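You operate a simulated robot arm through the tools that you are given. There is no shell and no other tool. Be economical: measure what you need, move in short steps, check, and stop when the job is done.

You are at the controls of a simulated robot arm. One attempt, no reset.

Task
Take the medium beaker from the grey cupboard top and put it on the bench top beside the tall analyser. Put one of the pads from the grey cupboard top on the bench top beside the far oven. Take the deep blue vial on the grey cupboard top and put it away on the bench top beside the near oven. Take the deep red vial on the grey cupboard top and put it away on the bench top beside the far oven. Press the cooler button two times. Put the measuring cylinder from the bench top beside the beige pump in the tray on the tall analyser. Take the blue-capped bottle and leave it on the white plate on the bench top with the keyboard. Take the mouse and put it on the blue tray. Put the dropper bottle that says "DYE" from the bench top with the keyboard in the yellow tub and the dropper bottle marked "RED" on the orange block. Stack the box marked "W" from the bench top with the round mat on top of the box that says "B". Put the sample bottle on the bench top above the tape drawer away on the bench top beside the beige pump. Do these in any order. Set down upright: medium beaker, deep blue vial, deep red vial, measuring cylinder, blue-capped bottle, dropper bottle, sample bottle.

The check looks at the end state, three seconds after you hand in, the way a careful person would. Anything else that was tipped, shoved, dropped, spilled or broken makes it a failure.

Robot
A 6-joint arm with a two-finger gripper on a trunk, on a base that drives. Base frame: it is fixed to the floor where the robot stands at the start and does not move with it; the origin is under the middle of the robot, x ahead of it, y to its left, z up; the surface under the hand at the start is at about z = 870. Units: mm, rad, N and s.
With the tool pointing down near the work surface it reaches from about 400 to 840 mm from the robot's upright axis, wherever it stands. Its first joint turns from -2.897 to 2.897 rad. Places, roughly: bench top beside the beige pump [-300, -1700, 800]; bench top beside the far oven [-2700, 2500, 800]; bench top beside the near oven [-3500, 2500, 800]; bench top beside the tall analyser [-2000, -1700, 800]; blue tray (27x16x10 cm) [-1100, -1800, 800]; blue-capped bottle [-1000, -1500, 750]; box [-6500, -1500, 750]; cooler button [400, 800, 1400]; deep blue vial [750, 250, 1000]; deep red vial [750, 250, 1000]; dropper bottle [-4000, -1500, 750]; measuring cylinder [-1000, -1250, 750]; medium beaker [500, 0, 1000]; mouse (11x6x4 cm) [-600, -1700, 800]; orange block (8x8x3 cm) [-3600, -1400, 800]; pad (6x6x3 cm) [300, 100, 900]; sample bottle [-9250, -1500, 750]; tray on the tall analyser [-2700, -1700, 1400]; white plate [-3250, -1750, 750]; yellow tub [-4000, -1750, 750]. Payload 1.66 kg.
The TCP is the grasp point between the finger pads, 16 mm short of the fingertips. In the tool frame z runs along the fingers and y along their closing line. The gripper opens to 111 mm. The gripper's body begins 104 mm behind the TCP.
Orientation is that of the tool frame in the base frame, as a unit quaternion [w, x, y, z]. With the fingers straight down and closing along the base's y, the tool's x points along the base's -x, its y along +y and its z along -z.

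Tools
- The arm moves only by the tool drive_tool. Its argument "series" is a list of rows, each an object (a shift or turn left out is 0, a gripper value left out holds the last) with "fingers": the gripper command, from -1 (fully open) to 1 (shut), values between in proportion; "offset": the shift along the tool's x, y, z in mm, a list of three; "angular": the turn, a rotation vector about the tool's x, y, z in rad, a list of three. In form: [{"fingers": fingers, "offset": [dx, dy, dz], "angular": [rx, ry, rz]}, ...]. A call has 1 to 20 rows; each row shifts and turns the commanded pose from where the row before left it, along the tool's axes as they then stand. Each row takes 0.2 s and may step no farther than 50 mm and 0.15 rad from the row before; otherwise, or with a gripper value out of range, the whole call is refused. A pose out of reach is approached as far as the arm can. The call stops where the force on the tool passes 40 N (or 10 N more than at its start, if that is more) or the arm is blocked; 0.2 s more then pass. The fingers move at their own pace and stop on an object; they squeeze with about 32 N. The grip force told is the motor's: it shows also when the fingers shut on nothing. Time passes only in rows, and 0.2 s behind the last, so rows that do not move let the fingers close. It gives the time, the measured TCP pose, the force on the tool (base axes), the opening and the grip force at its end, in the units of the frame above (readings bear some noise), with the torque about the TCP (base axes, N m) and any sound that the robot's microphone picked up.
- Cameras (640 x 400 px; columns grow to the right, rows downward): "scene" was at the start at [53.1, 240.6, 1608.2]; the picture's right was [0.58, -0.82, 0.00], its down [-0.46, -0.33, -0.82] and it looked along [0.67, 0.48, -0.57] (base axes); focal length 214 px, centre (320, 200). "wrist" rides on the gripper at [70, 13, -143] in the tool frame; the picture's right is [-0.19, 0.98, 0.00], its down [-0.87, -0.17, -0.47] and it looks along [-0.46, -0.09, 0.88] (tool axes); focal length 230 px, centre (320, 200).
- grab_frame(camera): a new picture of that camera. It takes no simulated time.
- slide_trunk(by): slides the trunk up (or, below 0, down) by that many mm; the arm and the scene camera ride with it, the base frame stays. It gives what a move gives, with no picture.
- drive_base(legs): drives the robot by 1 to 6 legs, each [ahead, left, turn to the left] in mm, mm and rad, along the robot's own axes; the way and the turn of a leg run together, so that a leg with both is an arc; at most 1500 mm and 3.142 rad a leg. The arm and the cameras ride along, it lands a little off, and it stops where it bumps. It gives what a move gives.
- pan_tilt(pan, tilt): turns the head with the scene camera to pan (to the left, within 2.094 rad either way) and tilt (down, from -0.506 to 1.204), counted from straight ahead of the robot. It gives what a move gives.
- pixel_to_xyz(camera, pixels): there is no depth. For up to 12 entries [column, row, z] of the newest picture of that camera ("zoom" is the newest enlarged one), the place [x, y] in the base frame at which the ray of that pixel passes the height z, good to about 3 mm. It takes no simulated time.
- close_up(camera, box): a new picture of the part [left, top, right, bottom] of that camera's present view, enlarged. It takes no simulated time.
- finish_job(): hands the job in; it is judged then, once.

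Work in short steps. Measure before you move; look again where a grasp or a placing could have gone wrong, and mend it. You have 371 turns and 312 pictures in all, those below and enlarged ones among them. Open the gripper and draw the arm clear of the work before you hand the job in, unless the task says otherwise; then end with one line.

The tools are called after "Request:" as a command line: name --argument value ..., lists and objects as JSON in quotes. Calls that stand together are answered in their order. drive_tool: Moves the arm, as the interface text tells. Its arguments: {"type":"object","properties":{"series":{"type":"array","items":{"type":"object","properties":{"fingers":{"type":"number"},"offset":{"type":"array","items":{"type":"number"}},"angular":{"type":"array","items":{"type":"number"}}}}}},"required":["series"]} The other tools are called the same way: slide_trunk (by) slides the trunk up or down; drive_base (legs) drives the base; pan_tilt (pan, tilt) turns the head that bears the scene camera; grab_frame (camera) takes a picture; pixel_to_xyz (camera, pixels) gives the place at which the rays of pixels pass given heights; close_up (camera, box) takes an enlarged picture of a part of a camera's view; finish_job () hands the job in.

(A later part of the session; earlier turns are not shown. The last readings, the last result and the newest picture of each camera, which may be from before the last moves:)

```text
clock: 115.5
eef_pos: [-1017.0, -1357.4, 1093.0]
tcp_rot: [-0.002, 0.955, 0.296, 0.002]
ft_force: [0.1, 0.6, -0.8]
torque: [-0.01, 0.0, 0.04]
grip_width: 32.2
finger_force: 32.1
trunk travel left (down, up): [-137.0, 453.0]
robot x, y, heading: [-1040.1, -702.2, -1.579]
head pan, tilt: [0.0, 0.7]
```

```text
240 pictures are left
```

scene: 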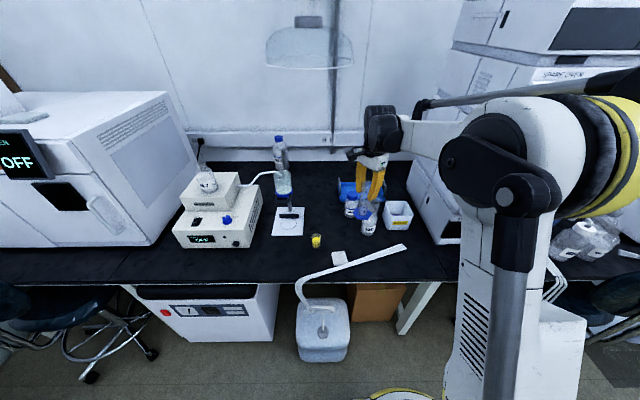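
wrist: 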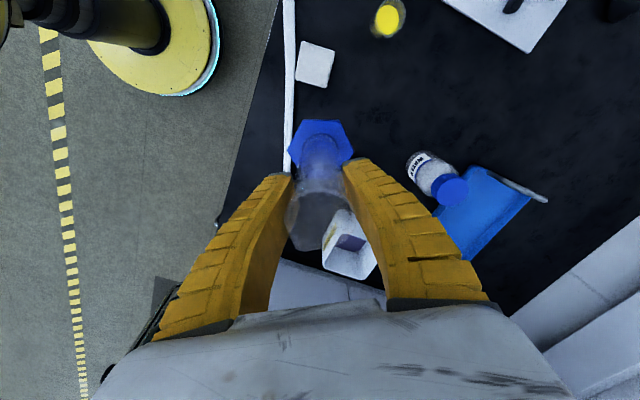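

Cylinder held upright. I back off, drive to before the tall analyser and raise the trunk.

Request:
drive_base --legs '[[-350, 0, 0.008], [0, -1400, 0], [0, -250, 0]]'

Request:
slide_trunk --by 400

Request:
pan_tilt --pan -0.2 --tilt 0.55

Request:
grab_frame --camera "scene"

Request:
grab_frame --camera "wrist"

```text
clock: 125.8
eef_pos: [-2662.9, -1020.4, 1091.5]
tcp_rot: [-0.002, 0.951, 0.308, 0.003]
ft_force: [-1.0, -0.7, -0.6]
torque: [-0.01, -0.06, 0.0]
grip_width: 31.7
finger_force: 32.0
trunk travel left (down, up): [-137.0, 453.0]
robot x, y, heading: [-2700.7, -367.8, -1.553]
head pan, tilt: [0.0, 0.7]
```

```text
clock: 129.6
eef_pos: [-2661.4, -1019.7, 1491.8]
tcp_rot: [-0.002, 0.951, 0.309, 0.003]
ft_force: [-0.5, 0.4, 0.0]
torque: [0.01, 0.0, 0.01]
grip_width: 31.4
finger_force: 32.0
trunk travel left (down, up): [-537.0, 53.0]
robot x, y, heading: [-2698.7, -369.1, -1.552]
head pan, tilt: [0.0, 0.7]
```

```text
clock: 130.4
eef_pos: [-2661.9, -1021.3, 1492.3]
tcp_rot: [-0.003, 0.951, 0.308, 0.003]
ft_force: [-0.1, 0.0, -1.3]
torque: [-0.03, -0.05, -0.04]
grip_width: 31.4
finger_force: 31.4
trunk travel left (down, up): [-537.0, 53.0]
robot x, y, heading: [-2702.2, -369.2, -1.552]
head pan, tilt: [-0.201, 0.55]
```

```text
239 pictures are left
```

scene: 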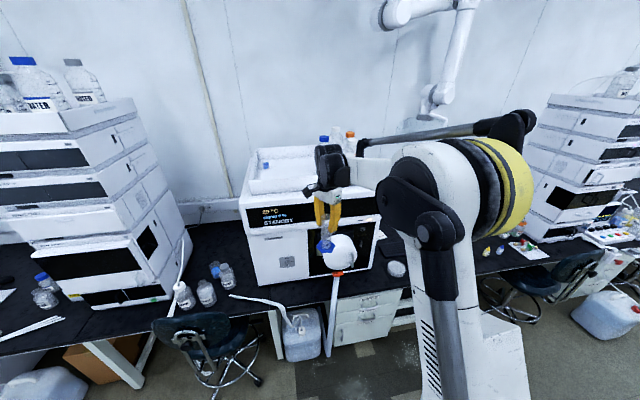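

```text
238 pictures are left
```

wrist: 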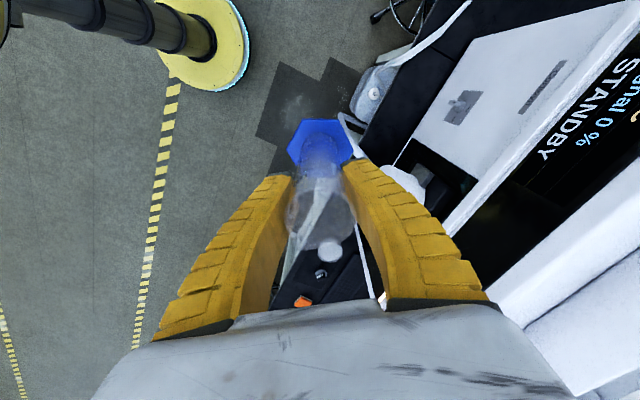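

I zoom on the tray on top of the analyser.

Request:
close_up --camera "scene" --box '[230, 120, 390, 220]'

Request:
pixel_to_xyz --camera "scene" --pixels '[[248, 183, 1400], [248, 183, 1350], [261, 150, 1400], [320, 180, 1400], [290, 170, 1400]]'

```text
4.00 times, centred on (310, 170) of scene
```

zoom: 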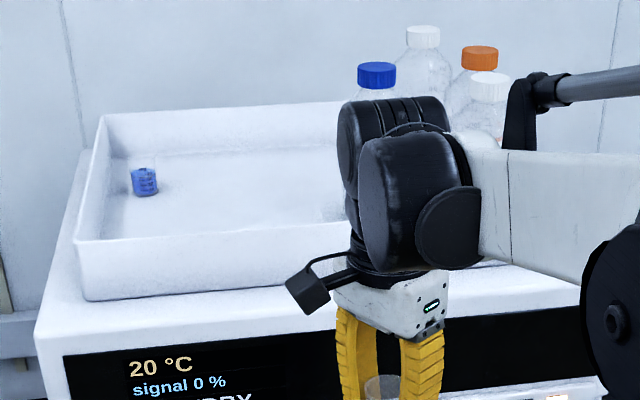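

```text
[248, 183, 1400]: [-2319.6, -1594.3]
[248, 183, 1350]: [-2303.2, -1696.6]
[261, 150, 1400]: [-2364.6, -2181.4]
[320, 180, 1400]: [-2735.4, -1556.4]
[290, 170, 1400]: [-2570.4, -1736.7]
```

The tray's middle is free (small blue beaker at left, bottles at right). I raise the arm, turn the gripper back, and go ahead to look into it with the wrist camera.

Request:
drive_tool --series '[{"offset": [0, 0, -40], "angular": [0, 0, -0.143]}, {"offset": [0, 0, -40], "angular": [0, 0, -0.143]}, {"offset": [0, 0, -40], "angular": [0, 0, -0.143]}, {"offset": [0, 0, -20], "angular": [0, 0, -0.143]}, {"angular": [0, 0, -0.143]}, {"angular": [0, 0, -0.143]}, {"angular": [0, 0, -0.142]}]'

Request:
drive_base --legs '[[400, 130, -0.018]]'

Request:
grab_frame --camera "wrist"

Request:
pan_tilt --pan 0.1 --tilt 0.6

Request:
grab_frame --camera "scene"

```text
clock: 132.0
eef_pos: [-2662.6, -1020.9, 1633.3]
tcp_rot: [-0.001, 0.687, 0.727, 0.003]
ft_force: [0.6, 0.3, -0.7]
torque: [-0.02, 0.0, 0.0]
grip_width: 31.5
finger_force: 31.7
trunk travel left (down, up): [-537.0, 53.0]
robot x, y, heading: [-2701.5, -366.8, -1.555]
head pan, tilt: [-0.201, 0.55]
```

```text
clock: 134.6
eef_pos: [-2535.4, -1418.6, 1632.0]
tcp_rot: [-0.002, 0.692, 0.722, 0.002]
ft_force: [0.6, 0.0, -1.1]
torque: [0.0, -0.01, 0.01]
grip_width: 31.6
finger_force: 32.3
trunk travel left (down, up): [-537.0, 53.0]
robot x, y, heading: [-2566.1, -764.5, -1.566]
head pan, tilt: [-0.201, 0.55]
```

```text
236 pictures are left
```

wrist: 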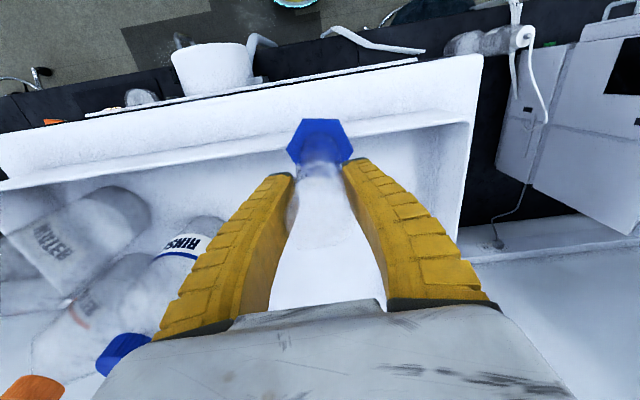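

```text
clock: 135.3
eef_pos: [-2536.1, -1418.7, 1630.9]
tcp_rot: [-0.001, 0.692, 0.722, 0.003]
ft_force: [-0.8, 0.0, -0.1]
torque: [0.0, 0.0, -0.01]
grip_width: 31.5
finger_force: 32.0
trunk travel left (down, up): [-537.0, 53.0]
robot x, y, heading: [-2566.4, -768.2, -1.562]
head pan, tilt: [0.099, 0.6]
```

```text
235 pictures are left
```

scene: 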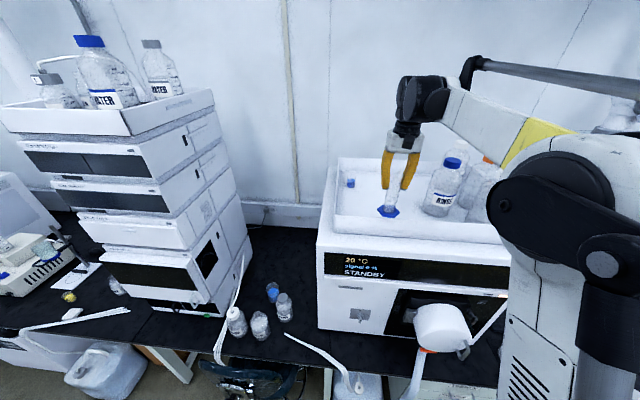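

I triangulate the tray rim's front-left corner (wrist (483,57)).

Request:
close_up --camera "scene" --box '[310, 140, 450, 260]'

Request:
pixel_to_xyz --camera "wrist" --pixels '[[483, 57, 1300], [483, 57, 1350], [483, 57, 1400], [469, 122, 1350], [469, 122, 1400], [440, 190, 1350], [155, 270, 1400], [230, 190, 1400]]'

```text
3.33 times, centred on (380, 200) of scene
```

zoom: 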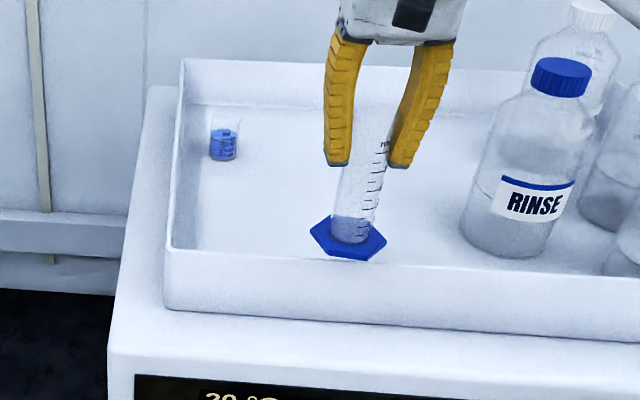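

```text
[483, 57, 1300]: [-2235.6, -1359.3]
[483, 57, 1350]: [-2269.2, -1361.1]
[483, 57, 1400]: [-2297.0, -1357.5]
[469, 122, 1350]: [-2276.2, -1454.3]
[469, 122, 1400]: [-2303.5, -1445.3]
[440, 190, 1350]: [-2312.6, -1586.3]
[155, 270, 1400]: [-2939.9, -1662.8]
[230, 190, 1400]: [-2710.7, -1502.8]
```

Request:
pixel_to_xyz --camera "zoom" --pixels '[[167, 250, 1350], [167, 250, 1370], [167, 250, 1400], [167, 306, 1300], [167, 306, 1320], [167, 306, 1350], [110, 352, 1300], [110, 352, 1330], [300, 180, 1320], [185, 225, 1320], [500, 250, 1320], [225, 158, 1320]]'

```text
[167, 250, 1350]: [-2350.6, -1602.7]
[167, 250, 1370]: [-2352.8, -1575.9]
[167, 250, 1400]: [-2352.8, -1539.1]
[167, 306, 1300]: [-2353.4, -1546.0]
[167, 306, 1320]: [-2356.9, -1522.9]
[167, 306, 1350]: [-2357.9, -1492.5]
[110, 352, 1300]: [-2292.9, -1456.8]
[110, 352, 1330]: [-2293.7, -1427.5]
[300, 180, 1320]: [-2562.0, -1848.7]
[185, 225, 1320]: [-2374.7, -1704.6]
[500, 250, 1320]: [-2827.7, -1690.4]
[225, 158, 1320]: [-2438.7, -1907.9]
```

Analyser top ≈1400, tray rim ≈1490. I compute floor positions at z≈1405.

Request:
pixel_to_xyz --camera "zoom" --pixels '[[225, 158, 1405], [505, 250, 1405], [470, 235, 1405], [310, 170, 1405], [300, 215, 1405], [185, 105, 1405], [565, 65, 1550]]'

```text
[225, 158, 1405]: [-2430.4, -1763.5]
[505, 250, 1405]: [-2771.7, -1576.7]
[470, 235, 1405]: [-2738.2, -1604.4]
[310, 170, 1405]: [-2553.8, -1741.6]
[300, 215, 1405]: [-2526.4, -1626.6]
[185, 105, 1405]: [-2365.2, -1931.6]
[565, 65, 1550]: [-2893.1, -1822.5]
```

Target (−2545,−1610). I drive 100 mm ahead, then extend ~92 mm and lower to just above the tray floor.

Request:
drive_base --legs '[[100, 0, 0]]'

Request:
drive_tool --series '[{"offset": [-45, -3, 0]}, {"offset": [-45, -3, 0]}, {"offset": [0, 0, 0]}, {"offset": [0, 0, 40]}, {"offset": [0, 0, 40]}, {"offset": [0, 0, 30]}, {}]'

Request:
close_up --camera "scene" --box '[310, 140, 470, 260]'

```text
clock: 136.5
eef_pos: [-2533.9, -1518.6, 1632.4]
tcp_rot: [-0.002, 0.693, 0.721, 0.003]
ft_force: [1.0, 0.2, -1.3]
torque: [0.02, 0.0, 0.01]
grip_width: 31.3
finger_force: 32.1
trunk travel left (down, up): [-537.0, 53.0]
robot x, y, heading: [-2568.1, -863.3, -1.566]
head pan, tilt: [0.099, 0.6]
```

```text
clock: 138.1
eef_pos: [-2535.9, -1607.2, 1523.3]
tcp_rot: [0.0, 0.692, 0.722, 0.002]
ft_force: [-1.2, 1.0, 19.4]
torque: [-0.01, -0.01, 0.05]
grip_width: 34.9
finger_force: 32.0
trunk travel left (down, up): [-537.0, 53.0]
robot x, y, heading: [-2562.1, -862.3, -1.563]
head pan, tilt: [0.099, 0.6]
```

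```text
3.33 times, centred on (390, 200) of scene
```

zoom: 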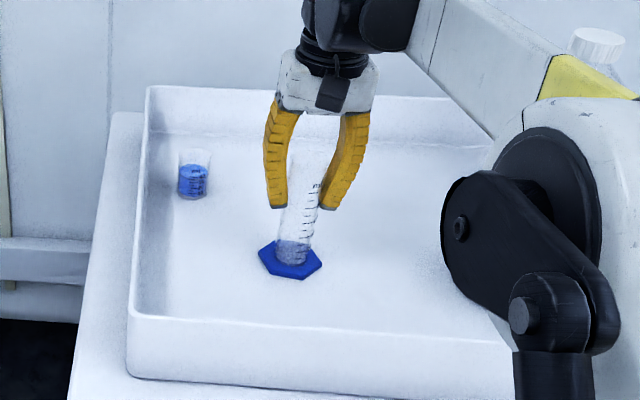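

It touches the tray floor (19 N). I ease up 2 mm and open.

Request:
drive_tool --series '[{"offset": [0, 0, -2]}, {"fingers": 0.3}, {"fingers": 0.1}, {"fingers": -0.2}, {"fingers": -0.4}, {}]'

Request:
close_up --camera "scene" --box '[310, 140, 470, 260]'

Request:
drive_tool --series '[{"offset": [0, 0, -20]}, {"offset": [0, 0, -40]}, {"offset": [0, 0, -50]}, {"offset": [0, 0, -40]}, {}]'

Request:
close_up --camera "scene" --box '[310, 140, 470, 260]'

```text
clock: 139.5
eef_pos: [-2535.3, -1608.5, 1523.6]
tcp_rot: [-0.002, 0.692, 0.722, 0.003]
ft_force: [-0.5, -0.1, 0.1]
torque: [-0.02, -0.01, 0.01]
grip_width: 79.3
finger_force: 1.1
trunk travel left (down, up): [-537.0, 53.0]
robot x, y, heading: [-2564.6, -862.6, -1.568]
head pan, tilt: [0.099, 0.6]
```

```text
3.33 times, centred on (390, 200) of scene
```

zoom: 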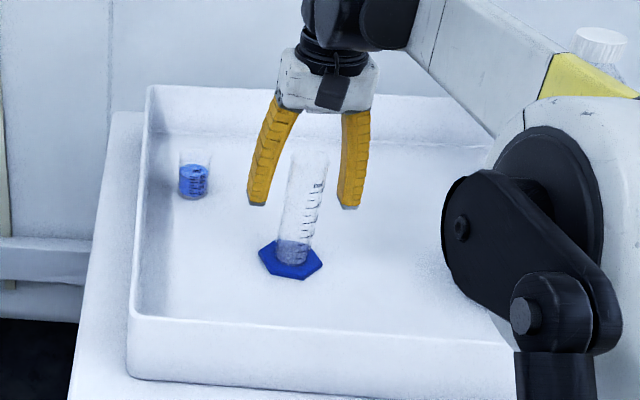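

```text
clock: 140.7
eef_pos: [-2536.0, -1605.4, 1662.0]
tcp_rot: [-0.001, 0.693, 0.721, 0.002]
ft_force: [-0.7, 0.0, -0.2]
torque: [-0.07, 0.0, -0.02]
grip_width: 79.1
finger_force: 1.0
out of reach, approached as far as the arm can: row 4
trunk travel left (down, up): [-537.0, 53.0]
robot x, y, heading: [-2567.1, -862.7, -1.567]
head pan, tilt: [0.099, 0.6]
```

```text
3.33 times, centred on (390, 200) of scene
```

zoom: 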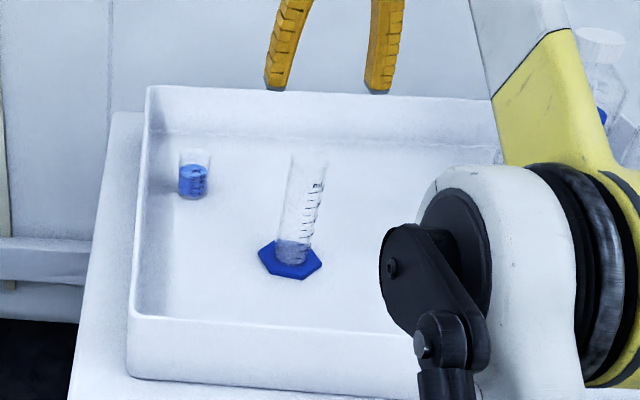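

Cylinder stands in the tray. Back to the pump bench for the WATER bottle: reverse, shift left 1550, lower the trunk.

Request:
drive_base --legs '[[-450, 0, 0], [0, 1000, 0], [0, 540, 0]]'

Request:
drive_tool --series '[{"offset": [50, 0, 0]}, {"offset": [50, 0, 0]}, {"offset": [50, 0, 0]}, {"offset": [50, 0, 50]}, {"offset": [0, 0, 50]}, {"offset": [0, 0, 50]}]'

Request:
slide_trunk --by -400

Request:
drive_base --legs '[[400, 0, 0]]'

Request:
grab_frame --camera "wrist"

```text
clock: 150.8
eef_pos: [-1024.2, -1156.4, 1661.8]
tcp_rot: [-0.001, 0.694, 0.72, 0.002]
ft_force: [0.0, -0.1, 0.7]
torque: [0.0, -0.02, -0.02]
grip_width: 79.2
finger_force: 0.7
trunk travel left (down, up): [-537.0, 53.0]
robot x, y, heading: [-1051.8, -408.1, -1.572]
head pan, tilt: [0.099, 0.6]
```

```text
refused: row 4 steps farther than a row can; nothing moved
```

```text
clock: 154.6
eef_pos: [-1023.7, -1157.3, 1262.7]
tcp_rot: [-0.001, 0.694, 0.72, 0.002]
ft_force: [-0.4, 0.0, -0.9]
torque: [-0.01, -0.01, 0.0]
grip_width: 79.2
finger_force: 1.0
trunk travel left (down, up): [-137.0, 453.0]
robot x, y, heading: [-1049.6, -414.1, -1.572]
head pan, tilt: [0.099, 0.6]
```

```text
clock: 157.2
eef_pos: [-1020.5, -1563.4, 1261.3]
tcp_rot: [-0.001, 0.692, 0.722, 0.002]
ft_force: [0.4, 0.0, 0.3]
torque: [-0.02, -0.01, 0.02]
grip_width: 79.3
finger_force: 1.6
trunk travel left (down, up): [-137.0, 453.0]
robot x, y, heading: [-1045.8, -819.6, -1.565]
head pan, tilt: [0.099, 0.6]
```

```text
230 pictures are left
```

wrist: 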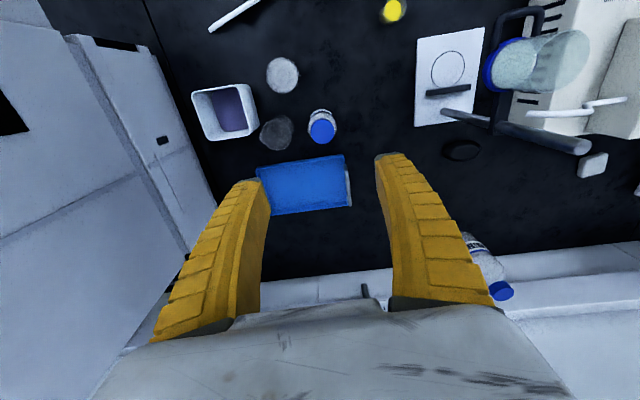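

WATER cap at (321,130), neighbours at (276,132), (283,75), tray behind, mouse at (460,150). I measure them.

Request:
close_up --camera "wrist" --box '[230, 50, 390, 220]'

Request:
pixel_to_xyz --camera "wrist" --pixels '[[321, 130, 870], [321, 130, 890], [322, 110, 760], [276, 132, 850], [283, 75, 850], [460, 151, 765], [258, 170, 770], [345, 156, 770], [348, 205, 770], [273, 213, 770]]'

Request:
pan_tilt --pan 0.0 --tilt 0.8

Request:
close_up --camera "scene" --box '[300, 100, 460, 230]'

```text
2.35 times, centred on (310, 135) of wrist
```

zoom: 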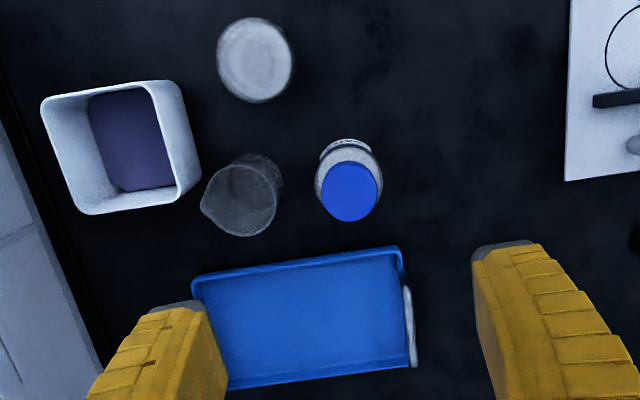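

```text
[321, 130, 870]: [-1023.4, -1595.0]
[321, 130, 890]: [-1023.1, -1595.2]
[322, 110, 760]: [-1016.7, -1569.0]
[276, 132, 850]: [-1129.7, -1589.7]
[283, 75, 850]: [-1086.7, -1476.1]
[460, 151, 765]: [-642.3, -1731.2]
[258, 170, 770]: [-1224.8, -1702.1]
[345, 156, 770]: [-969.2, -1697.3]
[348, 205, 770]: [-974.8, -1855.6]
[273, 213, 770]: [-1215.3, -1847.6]
```

```text
clock: 157.9
eef_pos: [-1018.9, -1563.1, 1260.5]
tcp_rot: [-0.002, 0.692, 0.722, 0.003]
ft_force: [-0.1, 0.1, 0.6]
torque: [-0.02, -0.02, 0.0]
grip_width: 79.1
finger_force: 1.0
trunk travel left (down, up): [-137.0, 453.0]
robot x, y, heading: [-1048.6, -818.6, -1.563]
head pan, tilt: [0.0, 0.799]
```

```text
3.08 times, centred on (380, 165) of scene
```

zoom: 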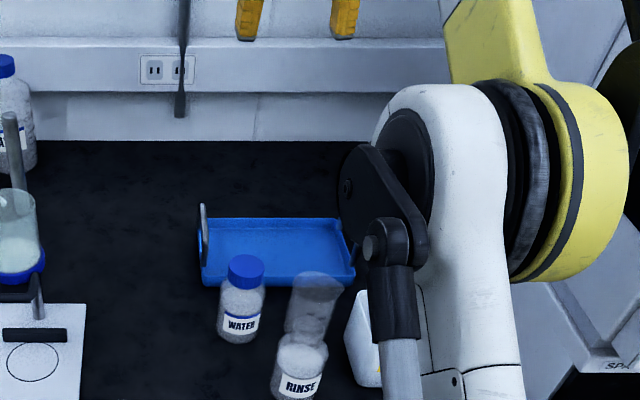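

Request:
pixel_to_xyz --camera "zoom" --pixels '[[240, 328, 752], [246, 262, 860], [246, 262, 880], [246, 262, 900], [305, 340, 900], [315, 280, 850]]'

Request:
pixel_to_xyz --camera "wrist" --pixels '[[323, 129, 870], [323, 129, 850], [321, 112, 752]]'

```text
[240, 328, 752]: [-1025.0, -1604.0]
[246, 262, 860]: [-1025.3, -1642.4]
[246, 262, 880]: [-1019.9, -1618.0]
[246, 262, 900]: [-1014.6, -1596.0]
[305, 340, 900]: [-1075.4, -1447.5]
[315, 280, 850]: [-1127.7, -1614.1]
```

```text
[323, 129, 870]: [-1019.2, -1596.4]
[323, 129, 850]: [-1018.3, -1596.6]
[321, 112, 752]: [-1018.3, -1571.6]
```

Bottle axis ≈ (−1020,−1595), cap top ≈ 897, Ø≈72. I set the opening to ~98 and lower to z≈960 for a check.

Request:
drive_tool --series '[{"offset": [-31, -2, 0], "fingers": -0.77}, {"offset": [0, 0, 50]}, {"offset": [0, 0, 50]}, {"offset": [0, 0, 50]}, {"offset": [0, 0, 50]}, {"offset": [0, 0, 50]}, {"offset": [0, 0, 50]}, {}]'

Request:
grab_frame --camera "wrist"

Request:
close_up --camera "scene" --box '[300, 100, 460, 230]'

```text
clock: 159.7
eef_pos: [-1021.5, -1567.8, 951.0]
tcp_rot: [-0.001, 0.693, 0.721, 0.003]
ft_force: [0.2, -0.3, 0.1]
torque: [0.01, 0.01, 0.01]
grip_width: 98.7
finger_force: 0.3
out of reach, approached as far as the arm can: row 1
trunk travel left (down, up): [-137.0, 453.0]
robot x, y, heading: [-1048.5, -818.7, -1.564]
head pan, tilt: [0.0, 0.799]
```

```text
227 pictures are left
```

wrist: 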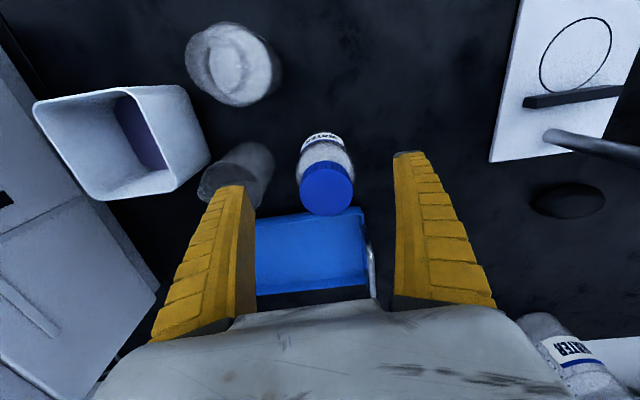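

```text
3.08 times, centred on (380, 165) of scene
```

zoom: 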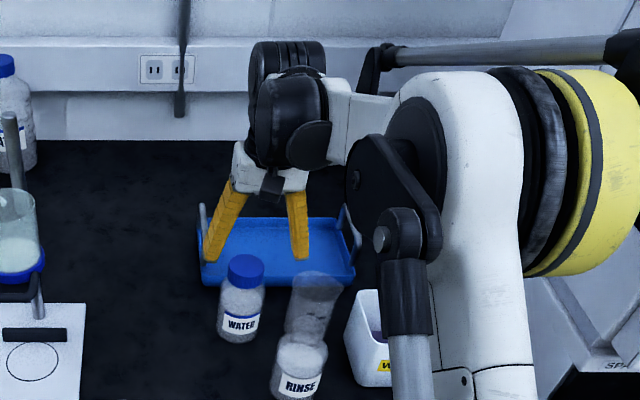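

Request:
pixel_to_xyz --camera "wrist" --pixels '[[327, 188, 880], [327, 188, 897], [303, 188, 890], [353, 188, 890], [327, 150, 820], [299, 150, 820], [354, 150, 820], [235, 175, 850]]'

Request:
pixel_to_xyz --camera "zoom" --pixels '[[246, 265, 880], [240, 330, 752]]'

```text
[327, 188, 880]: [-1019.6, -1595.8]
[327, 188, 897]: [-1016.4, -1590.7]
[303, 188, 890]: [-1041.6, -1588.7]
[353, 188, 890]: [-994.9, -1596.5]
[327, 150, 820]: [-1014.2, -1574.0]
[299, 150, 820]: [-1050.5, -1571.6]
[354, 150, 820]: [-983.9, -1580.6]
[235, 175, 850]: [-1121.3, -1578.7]
```

```text
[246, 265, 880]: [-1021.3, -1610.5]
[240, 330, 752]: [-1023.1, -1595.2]
```

Axis (−1018,−1594) confirmed. I extend 26 mm, descend to z≈812 and close.

Request:
drive_tool --series '[{"offset": [-26, 2, 0]}, {}, {"offset": [0, 0, 40]}, {"offset": [0, 0, 40]}, {"offset": [0, 0, 40]}, {"offset": [0, 0, 18]}, {"fingers": -0.3}, {"fingers": 0}, {"fingers": 1}, {"fingers": 1}, {}]'

Request:
grab_frame --camera "wrist"

```text
clock: 162.1
eef_pos: [-1018.2, -1592.2, 813.7]
tcp_rot: [-0.002, 0.692, 0.722, 0.002]
ft_force: [-0.6, -0.2, 0.3]
torque: [0.01, 0.0, -0.02]
grip_width: 68.2
finger_force: 31.9
trunk travel left (down, up): [-137.0, 453.0]
robot x, y, heading: [-1050.7, -816.8, -1.567]
head pan, tilt: [0.0, 0.799]
```

```text
225 pictures are left
```

wrist: 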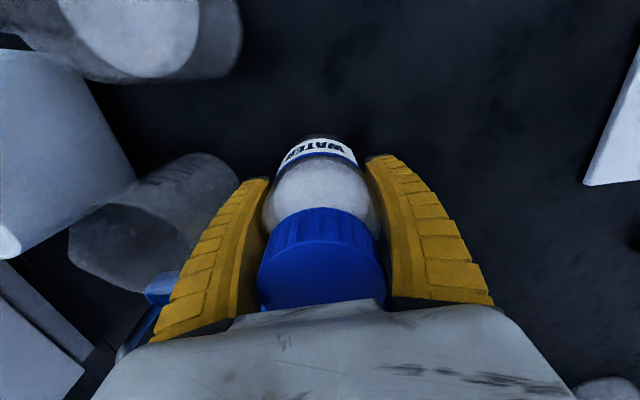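

Gripped at 68 mm. I lift 240 mm and pull back out.

Request:
drive_tool --series '[{"offset": [0, 0, -15]}, {"offset": [0, 0, -25]}, {"offset": [0, 0, -40]}, {"offset": [0, 0, -45]}, {"offset": [0, 0, -45]}, {"offset": [0, 0, -45]}, {"offset": [0, 0, -35]}, {"offset": [40, 0, 0]}, {"offset": [40, 0, 0]}, {}]'

Request:
drive_base --legs '[[-480, 0, 0], [0, -1480, 0], [0, -700, 0]]'

Request:
pan_tilt --pan 0.0 --tilt 0.6

Request:
grab_frame --camera "scene"

Request:
grab_frame --camera "wrist"

```text
clock: 164.3
eef_pos: [-1021.4, -1512.5, 1065.0]
tcp_rot: [-0.002, 0.693, 0.721, 0.003]
ft_force: [-0.1, 0.0, -4.6]
torque: [0.0, 0.0, 0.01]
grip_width: 68.3
finger_force: 32.3
trunk travel left (down, up): [-137.0, 453.0]
robot x, y, heading: [-1050.8, -817.7, -1.566]
head pan, tilt: [0.0, 0.799]
```

```text
clock: 177.4
eef_pos: [-3185.2, -1003.7, 1065.0]
tcp_rot: [-0.001, 0.699, 0.715, 0.002]
ft_force: [-0.4, -1.4, -4.3]
torque: [0.01, 0.02, -0.01]
grip_width: 68.1
finger_force: 32.1
trunk travel left (down, up): [-137.0, 453.0]
robot x, y, heading: [-3201.1, -307.1, -1.584]
head pan, tilt: [0.0, 0.799]
```

```text
clock: 178.1
eef_pos: [-3185.3, -1003.4, 1066.7]
tcp_rot: [-0.002, 0.698, 0.716, 0.003]
ft_force: [-0.4, 0.1, -4.1]
torque: [-0.01, 0.0, -0.01]
grip_width: 68.1
finger_force: 32.3
trunk travel left (down, up): [-137.0, 453.0]
robot x, y, heading: [-3203.5, -309.2, -1.582]
head pan, tilt: [0.0, 0.6]
```

```text
224 pictures are left
```

scene: 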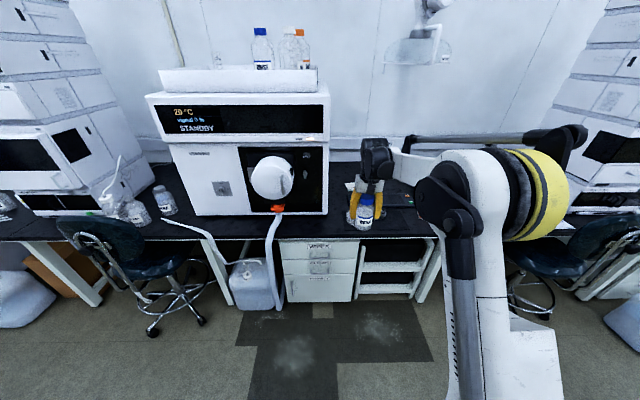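

```text
223 pictures are left
```

wrist: 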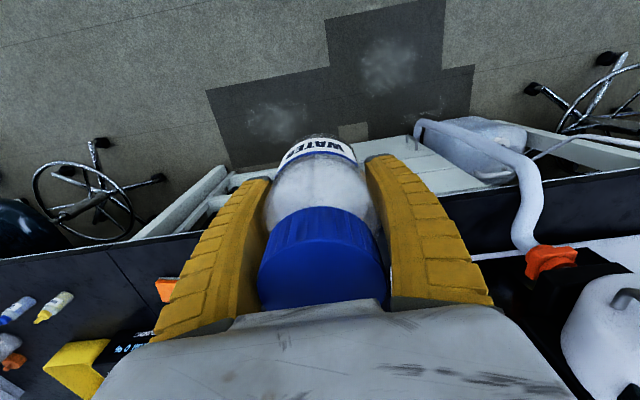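

I look at the bench right of the analyser.

Request:
pan_tilt --pan -0.45 --tilt 0.6

Request:
grab_frame --camera "scene"

Request:
close_up --camera "scene" --box '[130, 140, 300, 260]'

```text
clock: 179.0
eef_pos: [-3185.6, -1003.3, 1064.7]
tcp_rot: [-0.001, 0.699, 0.716, 0.002]
ft_force: [-0.4, -0.2, -3.4]
torque: [-0.03, 0.04, 0.0]
grip_width: 68.1
finger_force: 32.1
trunk travel left (down, up): [-137.0, 453.0]
robot x, y, heading: [-3202.9, -312.2, -1.58]
head pan, tilt: [-0.45, 0.6]
```

```text
222 pictures are left
```

scene: 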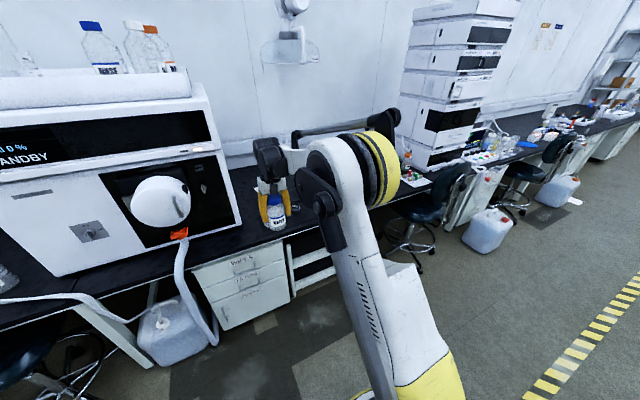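

```text
3.33 times, centred on (215, 200) of scene
```

zoom: 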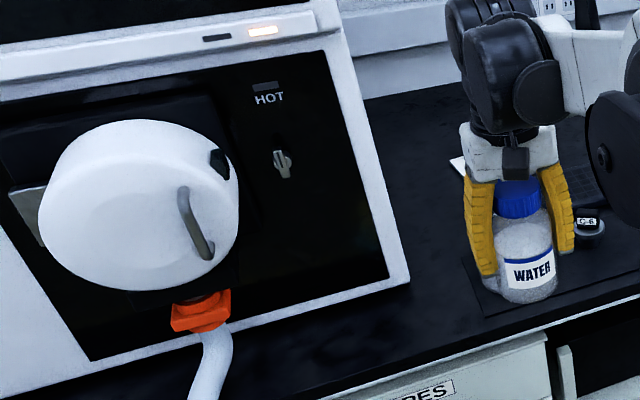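

The arm hides the area; I shift 500 mm right to view the keyboard bench from the camera's left side.

Request:
drive_base --legs '[[0, -500, 0.01]]'

Request:
pan_tilt --pan 0.1 --tilt 0.7

Request:
grab_frame --camera "scene"

Request:
close_up --camera "scene" --box '[220, 110, 420, 240]'

```text
clock: 182.1
eef_pos: [-3695.1, -998.2, 1064.6]
tcp_rot: [-0.001, 0.695, 0.719, 0.002]
ft_force: [0.4, 0.7, -4.1]
torque: [0.05, -0.04, -0.01]
grip_width: 68.1
finger_force: 31.7
trunk travel left (down, up): [-137.0, 453.0]
robot x, y, heading: [-3715.9, -302.5, -1.571]
head pan, tilt: [-0.45, 0.6]
```

```text
clock: 183.0
eef_pos: [-3695.7, -998.8, 1065.5]
tcp_rot: [-0.001, 0.695, 0.719, 0.003]
ft_force: [-0.3, -0.1, -5.1]
torque: [0.0, -0.02, -0.01]
grip_width: 68.3
finger_force: 32.4
trunk travel left (down, up): [-137.0, 453.0]
robot x, y, heading: [-3717.2, -303.8, -1.572]
head pan, tilt: [0.099, 0.7]
```

```text
220 pictures are left
```

scene: 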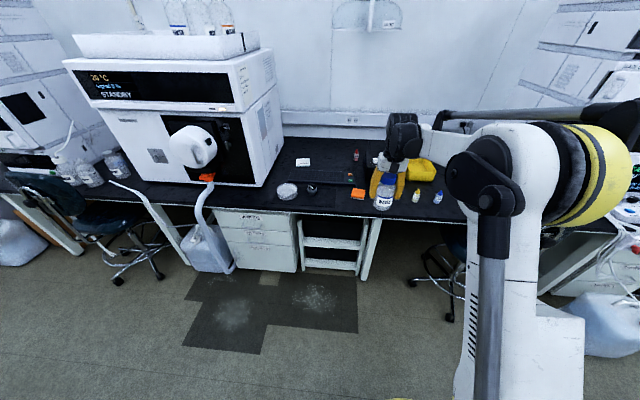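

```text
3.08 times, centred on (320, 175) of scene
```

zoom: 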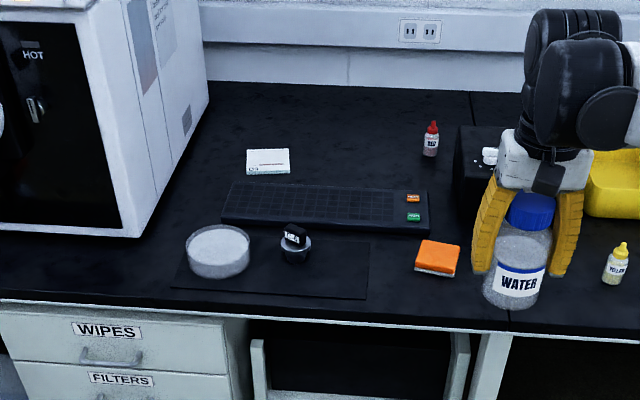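

I zoom onto the white flat thing at (302,162) and the dropper bottles, and get positions.

Request:
pixel_to_xyz --camera "zoom" --pixels '[[268, 162, 755], [247, 150, 755], [290, 150, 755], [292, 172, 755], [247, 173, 755], [431, 155, 755], [437, 265, 780], [218, 272, 755], [615, 280, 755], [515, 300, 755]]'

Request:
close_up --camera "scene" --box '[280, 140, 340, 180]'

Request:
close_up --camera "scene" --box '[340, 140, 460, 220]'

```text
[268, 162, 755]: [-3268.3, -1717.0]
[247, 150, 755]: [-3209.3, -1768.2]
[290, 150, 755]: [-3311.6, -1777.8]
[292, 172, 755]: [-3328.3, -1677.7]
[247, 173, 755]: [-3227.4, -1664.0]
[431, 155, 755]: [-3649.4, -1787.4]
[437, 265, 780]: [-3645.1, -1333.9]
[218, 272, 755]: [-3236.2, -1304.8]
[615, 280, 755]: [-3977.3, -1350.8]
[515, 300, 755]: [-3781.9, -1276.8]
```

```text
10.00 times, centred on (310, 160) of scene
```

zoom: 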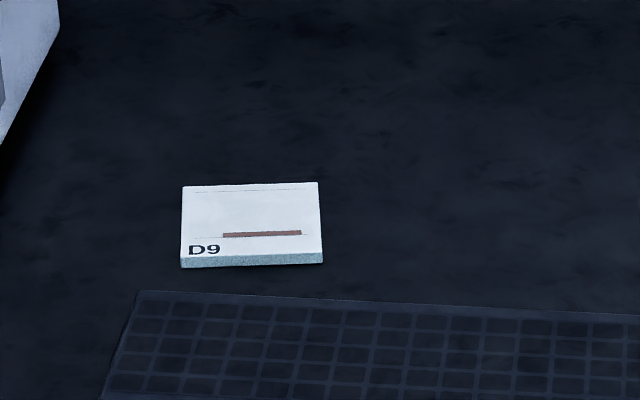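

```text
5.00 times, centred on (400, 180) of scene
```

zoom: 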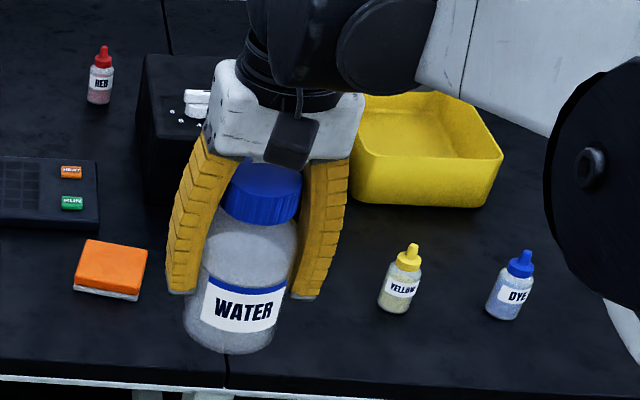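

The "D9" plate is the white plate, centre ≈ (−3269,−1721), ~100 mm square. I drive to stand at about (−3285,−925).

Request:
drive_base --legs '[[0, 430, 0], [620, 0, 0]]'

Request:
pan_tilt --pan 0.0 --tilt 0.8

Request:
grab_frame --camera "scene"

Request:
grab_frame --camera "wrist"

```text
clock: 188.8
eef_pos: [-3255.1, -1621.1, 1064.3]
tcp_rot: [-0.002, 0.693, 0.721, 0.003]
ft_force: [-0.5, -0.6, -3.5]
torque: [0.0, 0.0, -0.02]
grip_width: 68.0
finger_force: 32.0
trunk travel left (down, up): [-137.0, 453.0]
robot x, y, heading: [-3284.7, -927.8, -1.571]
head pan, tilt: [0.099, 0.7]
```

```text
clock: 189.4
eef_pos: [-3255.5, -1619.4, 1064.3]
tcp_rot: [-0.001, 0.693, 0.721, 0.002]
ft_force: [0.6, -0.2, -4.7]
torque: [0.01, -0.03, -0.01]
grip_width: 67.8
finger_force: 32.0
trunk travel left (down, up): [-137.0, 453.0]
robot x, y, heading: [-3283.0, -925.6, -1.57]
head pan, tilt: [0.0, 0.799]
```

```text
216 pictures are left
```

scene: 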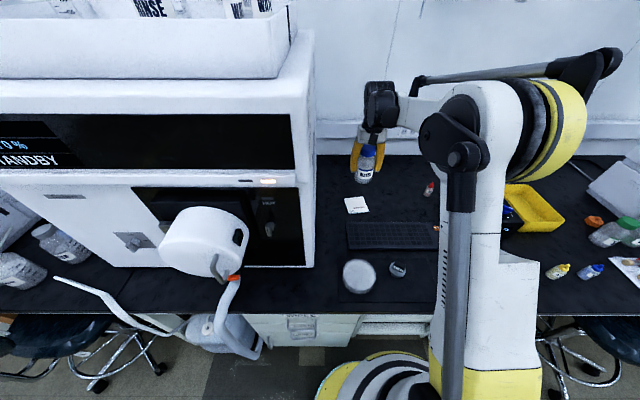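

```text
215 pictures are left
```

wrist: 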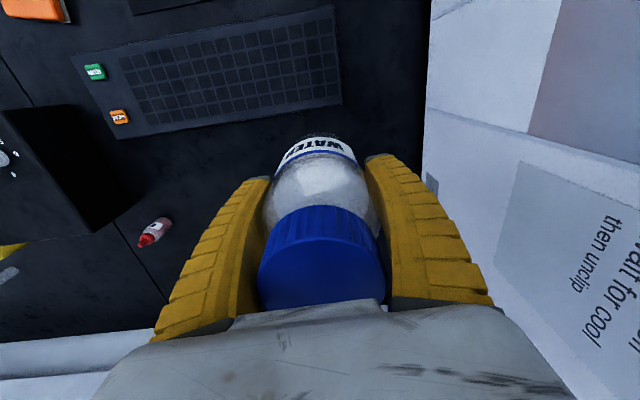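

I measure the plate from this nearer view.

Request:
close_up --camera "scene" --box '[326, 180, 386, 225]'

Request:
pixel_to_xyz --camera "scene" --pixels '[[356, 204, 757], [345, 198, 757], [366, 196, 757], [369, 211, 757], [348, 213, 757]]'

```text
8.89 times, centred on (356, 202) of scene
```

zoom: 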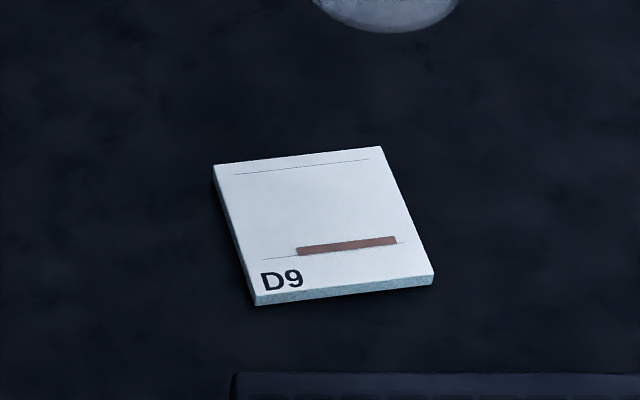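

```text
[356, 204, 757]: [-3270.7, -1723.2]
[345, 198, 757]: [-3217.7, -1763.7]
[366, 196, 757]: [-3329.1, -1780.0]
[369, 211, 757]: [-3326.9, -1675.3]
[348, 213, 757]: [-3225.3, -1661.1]
```

Request:
pixel_to_xyz --camera "zoom" --pixels '[[213, 165, 760], [380, 147, 760], [434, 276, 760], [255, 297, 760], [322, 218, 760]]'

```text
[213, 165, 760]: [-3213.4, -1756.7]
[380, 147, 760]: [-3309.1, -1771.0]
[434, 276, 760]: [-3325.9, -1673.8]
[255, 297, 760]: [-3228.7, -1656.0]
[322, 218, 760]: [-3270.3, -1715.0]
```

Plate centre (−3269,−1714), thickness ~9 mm. I lower and extend over it, staying ~25 mm above.

Request:
drive_tool --series '[{"offset": [0, 0, 45]}, {"offset": [0, 0, 45]}, {"offset": [-30, -6, 20]}, {"offset": [-30, -6, 20]}, {"offset": [-33, -6, 20]}, {"offset": [0, 0, 40]}, {"offset": [0, 0, 25]}, {}]'

Request:
close_up --camera "scene" --box '[316, 130, 406, 220]'

Request:
grab_frame --camera "wrist"

```text
clock: 191.2
eef_pos: [-3269.2, -1711.9, 848.3]
tcp_rot: [-0.001, 0.693, 0.721, 0.002]
ft_force: [-0.3, -0.8, -3.4]
torque: [0.02, -0.04, 0.02]
grip_width: 67.6
finger_force: 32.3
trunk travel left (down, up): [-137.0, 453.0]
robot x, y, heading: [-3284.4, -924.4, -1.569]
head pan, tilt: [0.0, 0.799]
```

```text
4.44 times, centred on (361, 175) of scene
```

zoom: 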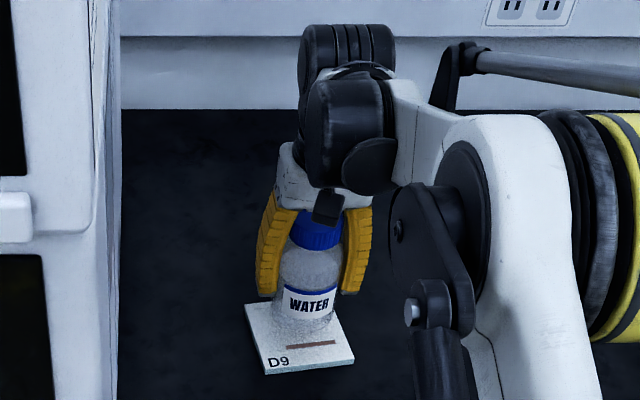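

```text
212 pictures are left
```

wrist: 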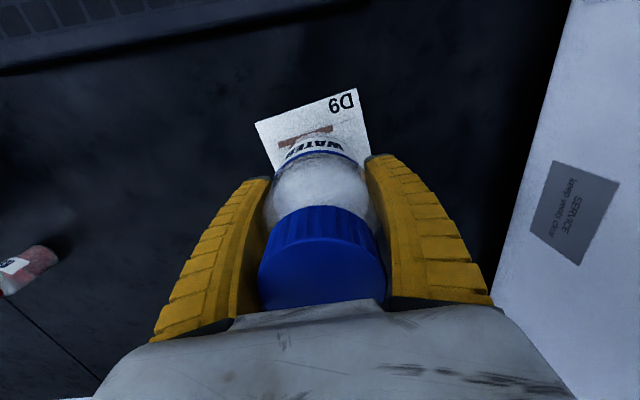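

Well aligned. I feel down in small steps.

Request:
drive_tool --series '[{"offset": [0, 0, 10]}, {"offset": [0, 0, 5]}, {"offset": [0, 0, 3]}, {}]'

Request:
drive_tool --series '[{"offset": [0, 0, 3]}, {}]'

```text
clock: 192.2
eef_pos: [-3269.7, -1712.9, 831.9]
tcp_rot: [-0.001, 0.693, 0.721, 0.002]
ft_force: [-0.2, 0.5, -4.0]
torque: [0.02, -0.03, 0.0]
grip_width: 68.0
finger_force: 32.1
trunk travel left (down, up): [-137.0, 453.0]
robot x, y, heading: [-3286.6, -924.5, -1.568]
head pan, tilt: [0.0, 0.799]
```

```text
clock: 192.8
eef_pos: [-3269.8, -1711.2, 828.1]
tcp_rot: [-0.002, 0.693, 0.721, 0.002]
ft_force: [0.0, -0.1, -4.5]
torque: [0.03, -0.01, 0.01]
grip_width: 67.8
finger_force: 31.6
trunk travel left (down, up): [-137.0, 453.0]
robot x, y, heading: [-3285.7, -924.9, -1.566]
head pan, tilt: [0.0, 0.799]
```

Not in contact yet; a few more small steps.

Request:
drive_tool --series '[{"offset": [0, 0, 2]}, {"offset": [0, 0, 2]}, {}]'

Request:
drive_tool --series '[{"offset": [0, 0, 2]}, {}]'

```text
clock: 193.6
eef_pos: [-3269.9, -1712.1, 823.8]
tcp_rot: [-0.001, 0.693, 0.721, 0.002]
ft_force: [-0.2, 0.0, -3.5]
torque: [0.06, 0.01, -0.01]
grip_width: 67.5
finger_force: 32.3
trunk travel left (down, up): [-137.0, 453.0]
robot x, y, heading: [-3282.6, -923.7, -1.568]
head pan, tilt: [0.0, 0.799]
```

```text
clock: 194.2
eef_pos: [-3269.9, -1713.3, 823.6]
tcp_rot: [-0.001, 0.693, 0.721, 0.001]
ft_force: [0.3, -6.2, 12.8]
torque: [-0.2, 0.01, -0.04]
grip_width: 68.1
finger_force: 31.7
trunk travel left (down, up): [-137.0, 453.0]
robot x, y, heading: [-3286.8, -922.7, -1.569]
head pan, tilt: [0.0, 0.799]
```

Contact at 823 – as predicted. I open gently and rise.

Request:
drive_tool --series '[{"offset": [0, 0, -1], "fingers": 0.0}, {"fingers": -0.3}, {"fingers": -0.6}, {"fingers": -0.9}, {}, {"offset": [0, 0, -20]}, {"offset": [0, 0, -40]}, {"offset": [0, 0, -40]}, {"offset": [0, 0, -40]}, {"offset": [0, 0, -40]}]'

Request:
close_up --camera "scene" --box '[316, 130, 406, 220]'

Request:
grab_frame --camera "wrist"

```text
clock: 196.4
eef_pos: [-3268.0, -1715.5, 1005.0]
tcp_rot: [-0.001, 0.693, 0.721, 0.002]
ft_force: [-0.6, -0.6, 0.1]
torque: [0.01, 0.01, 0.02]
grip_width: 105.7
finger_force: 0.4
trunk travel left (down, up): [-137.0, 453.0]
robot x, y, heading: [-3282.5, -924.6, -1.566]
head pan, tilt: [0.0, 0.799]
```

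```text
4.44 times, centred on (361, 175) of scene
```

zoom: 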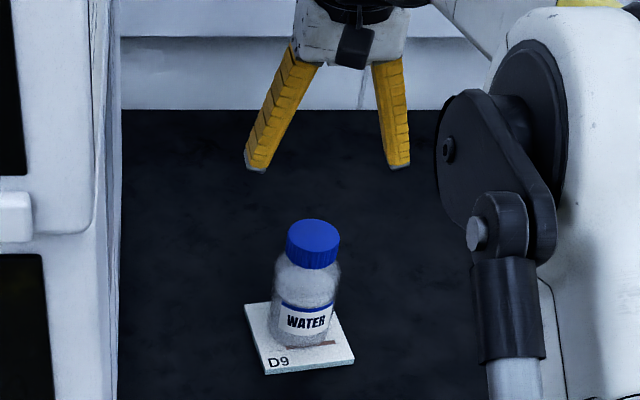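

```text
210 pictures are left
```

wrist: 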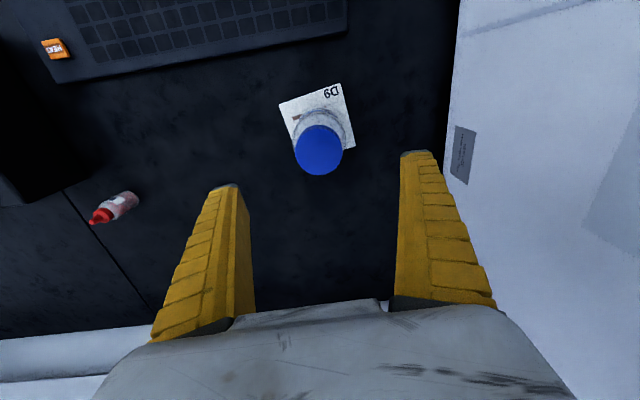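

Bottle stands on the plate. Next the RED dropper bottle: I retract, shift right ~365 mm and 35 ahead, and look.

Request:
drive_tool --series '[{"offset": [40, 0, -20]}, {"offset": [40, 0, -20]}, {"offset": [40, 0, -10]}]'

Request:
drive_base --legs '[[0, -365, 0], [35, 0, 0]]'

Request:
grab_frame --camera "wrist"

Request:
grab_frame --camera "scene"

```text
clock: 197.2
eef_pos: [-3273.3, -1592.6, 1055.1]
tcp_rot: [-0.001, 0.693, 0.721, 0.003]
ft_force: [0.0, 0.7, -0.6]
torque: [-0.01, 0.02, 0.01]
grip_width: 105.8
finger_force: 0.2
trunk travel left (down, up): [-137.0, 453.0]
robot x, y, heading: [-3279.8, -926.2, -1.571]
head pan, tilt: [0.0, 0.799]
```

```text
clock: 200.0
eef_pos: [-3635.2, -1631.1, 1054.7]
tcp_rot: [-0.001, 0.691, 0.723, 0.002]
ft_force: [-0.7, -0.4, -0.2]
torque: [0.04, 0.02, 0.0]
grip_width: 105.6
finger_force: 0.4
trunk travel left (down, up): [-137.0, 453.0]
robot x, y, heading: [-3651.2, -962.9, -1.565]
head pan, tilt: [0.0, 0.799]
```

```text
209 pictures are left
```

wrist: 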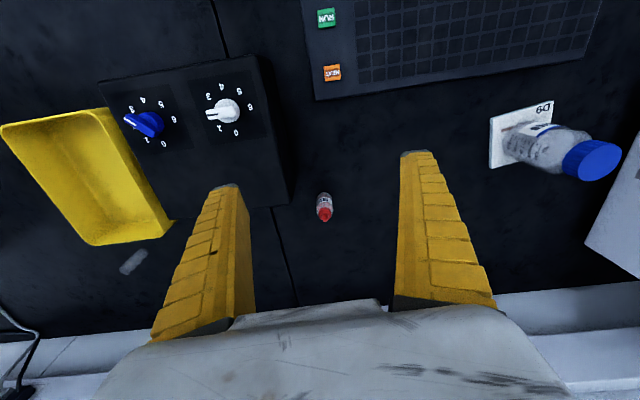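

```text
208 pictures are left
```

scene: 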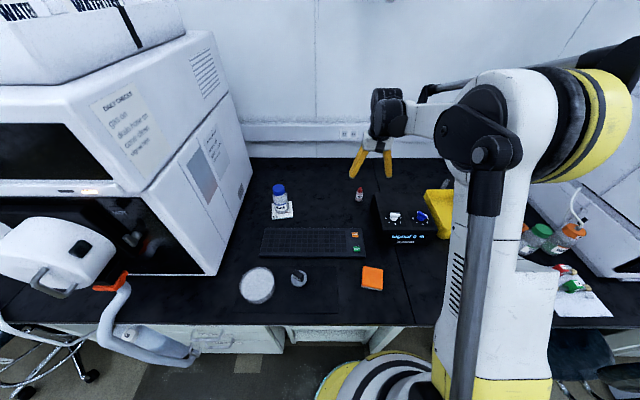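

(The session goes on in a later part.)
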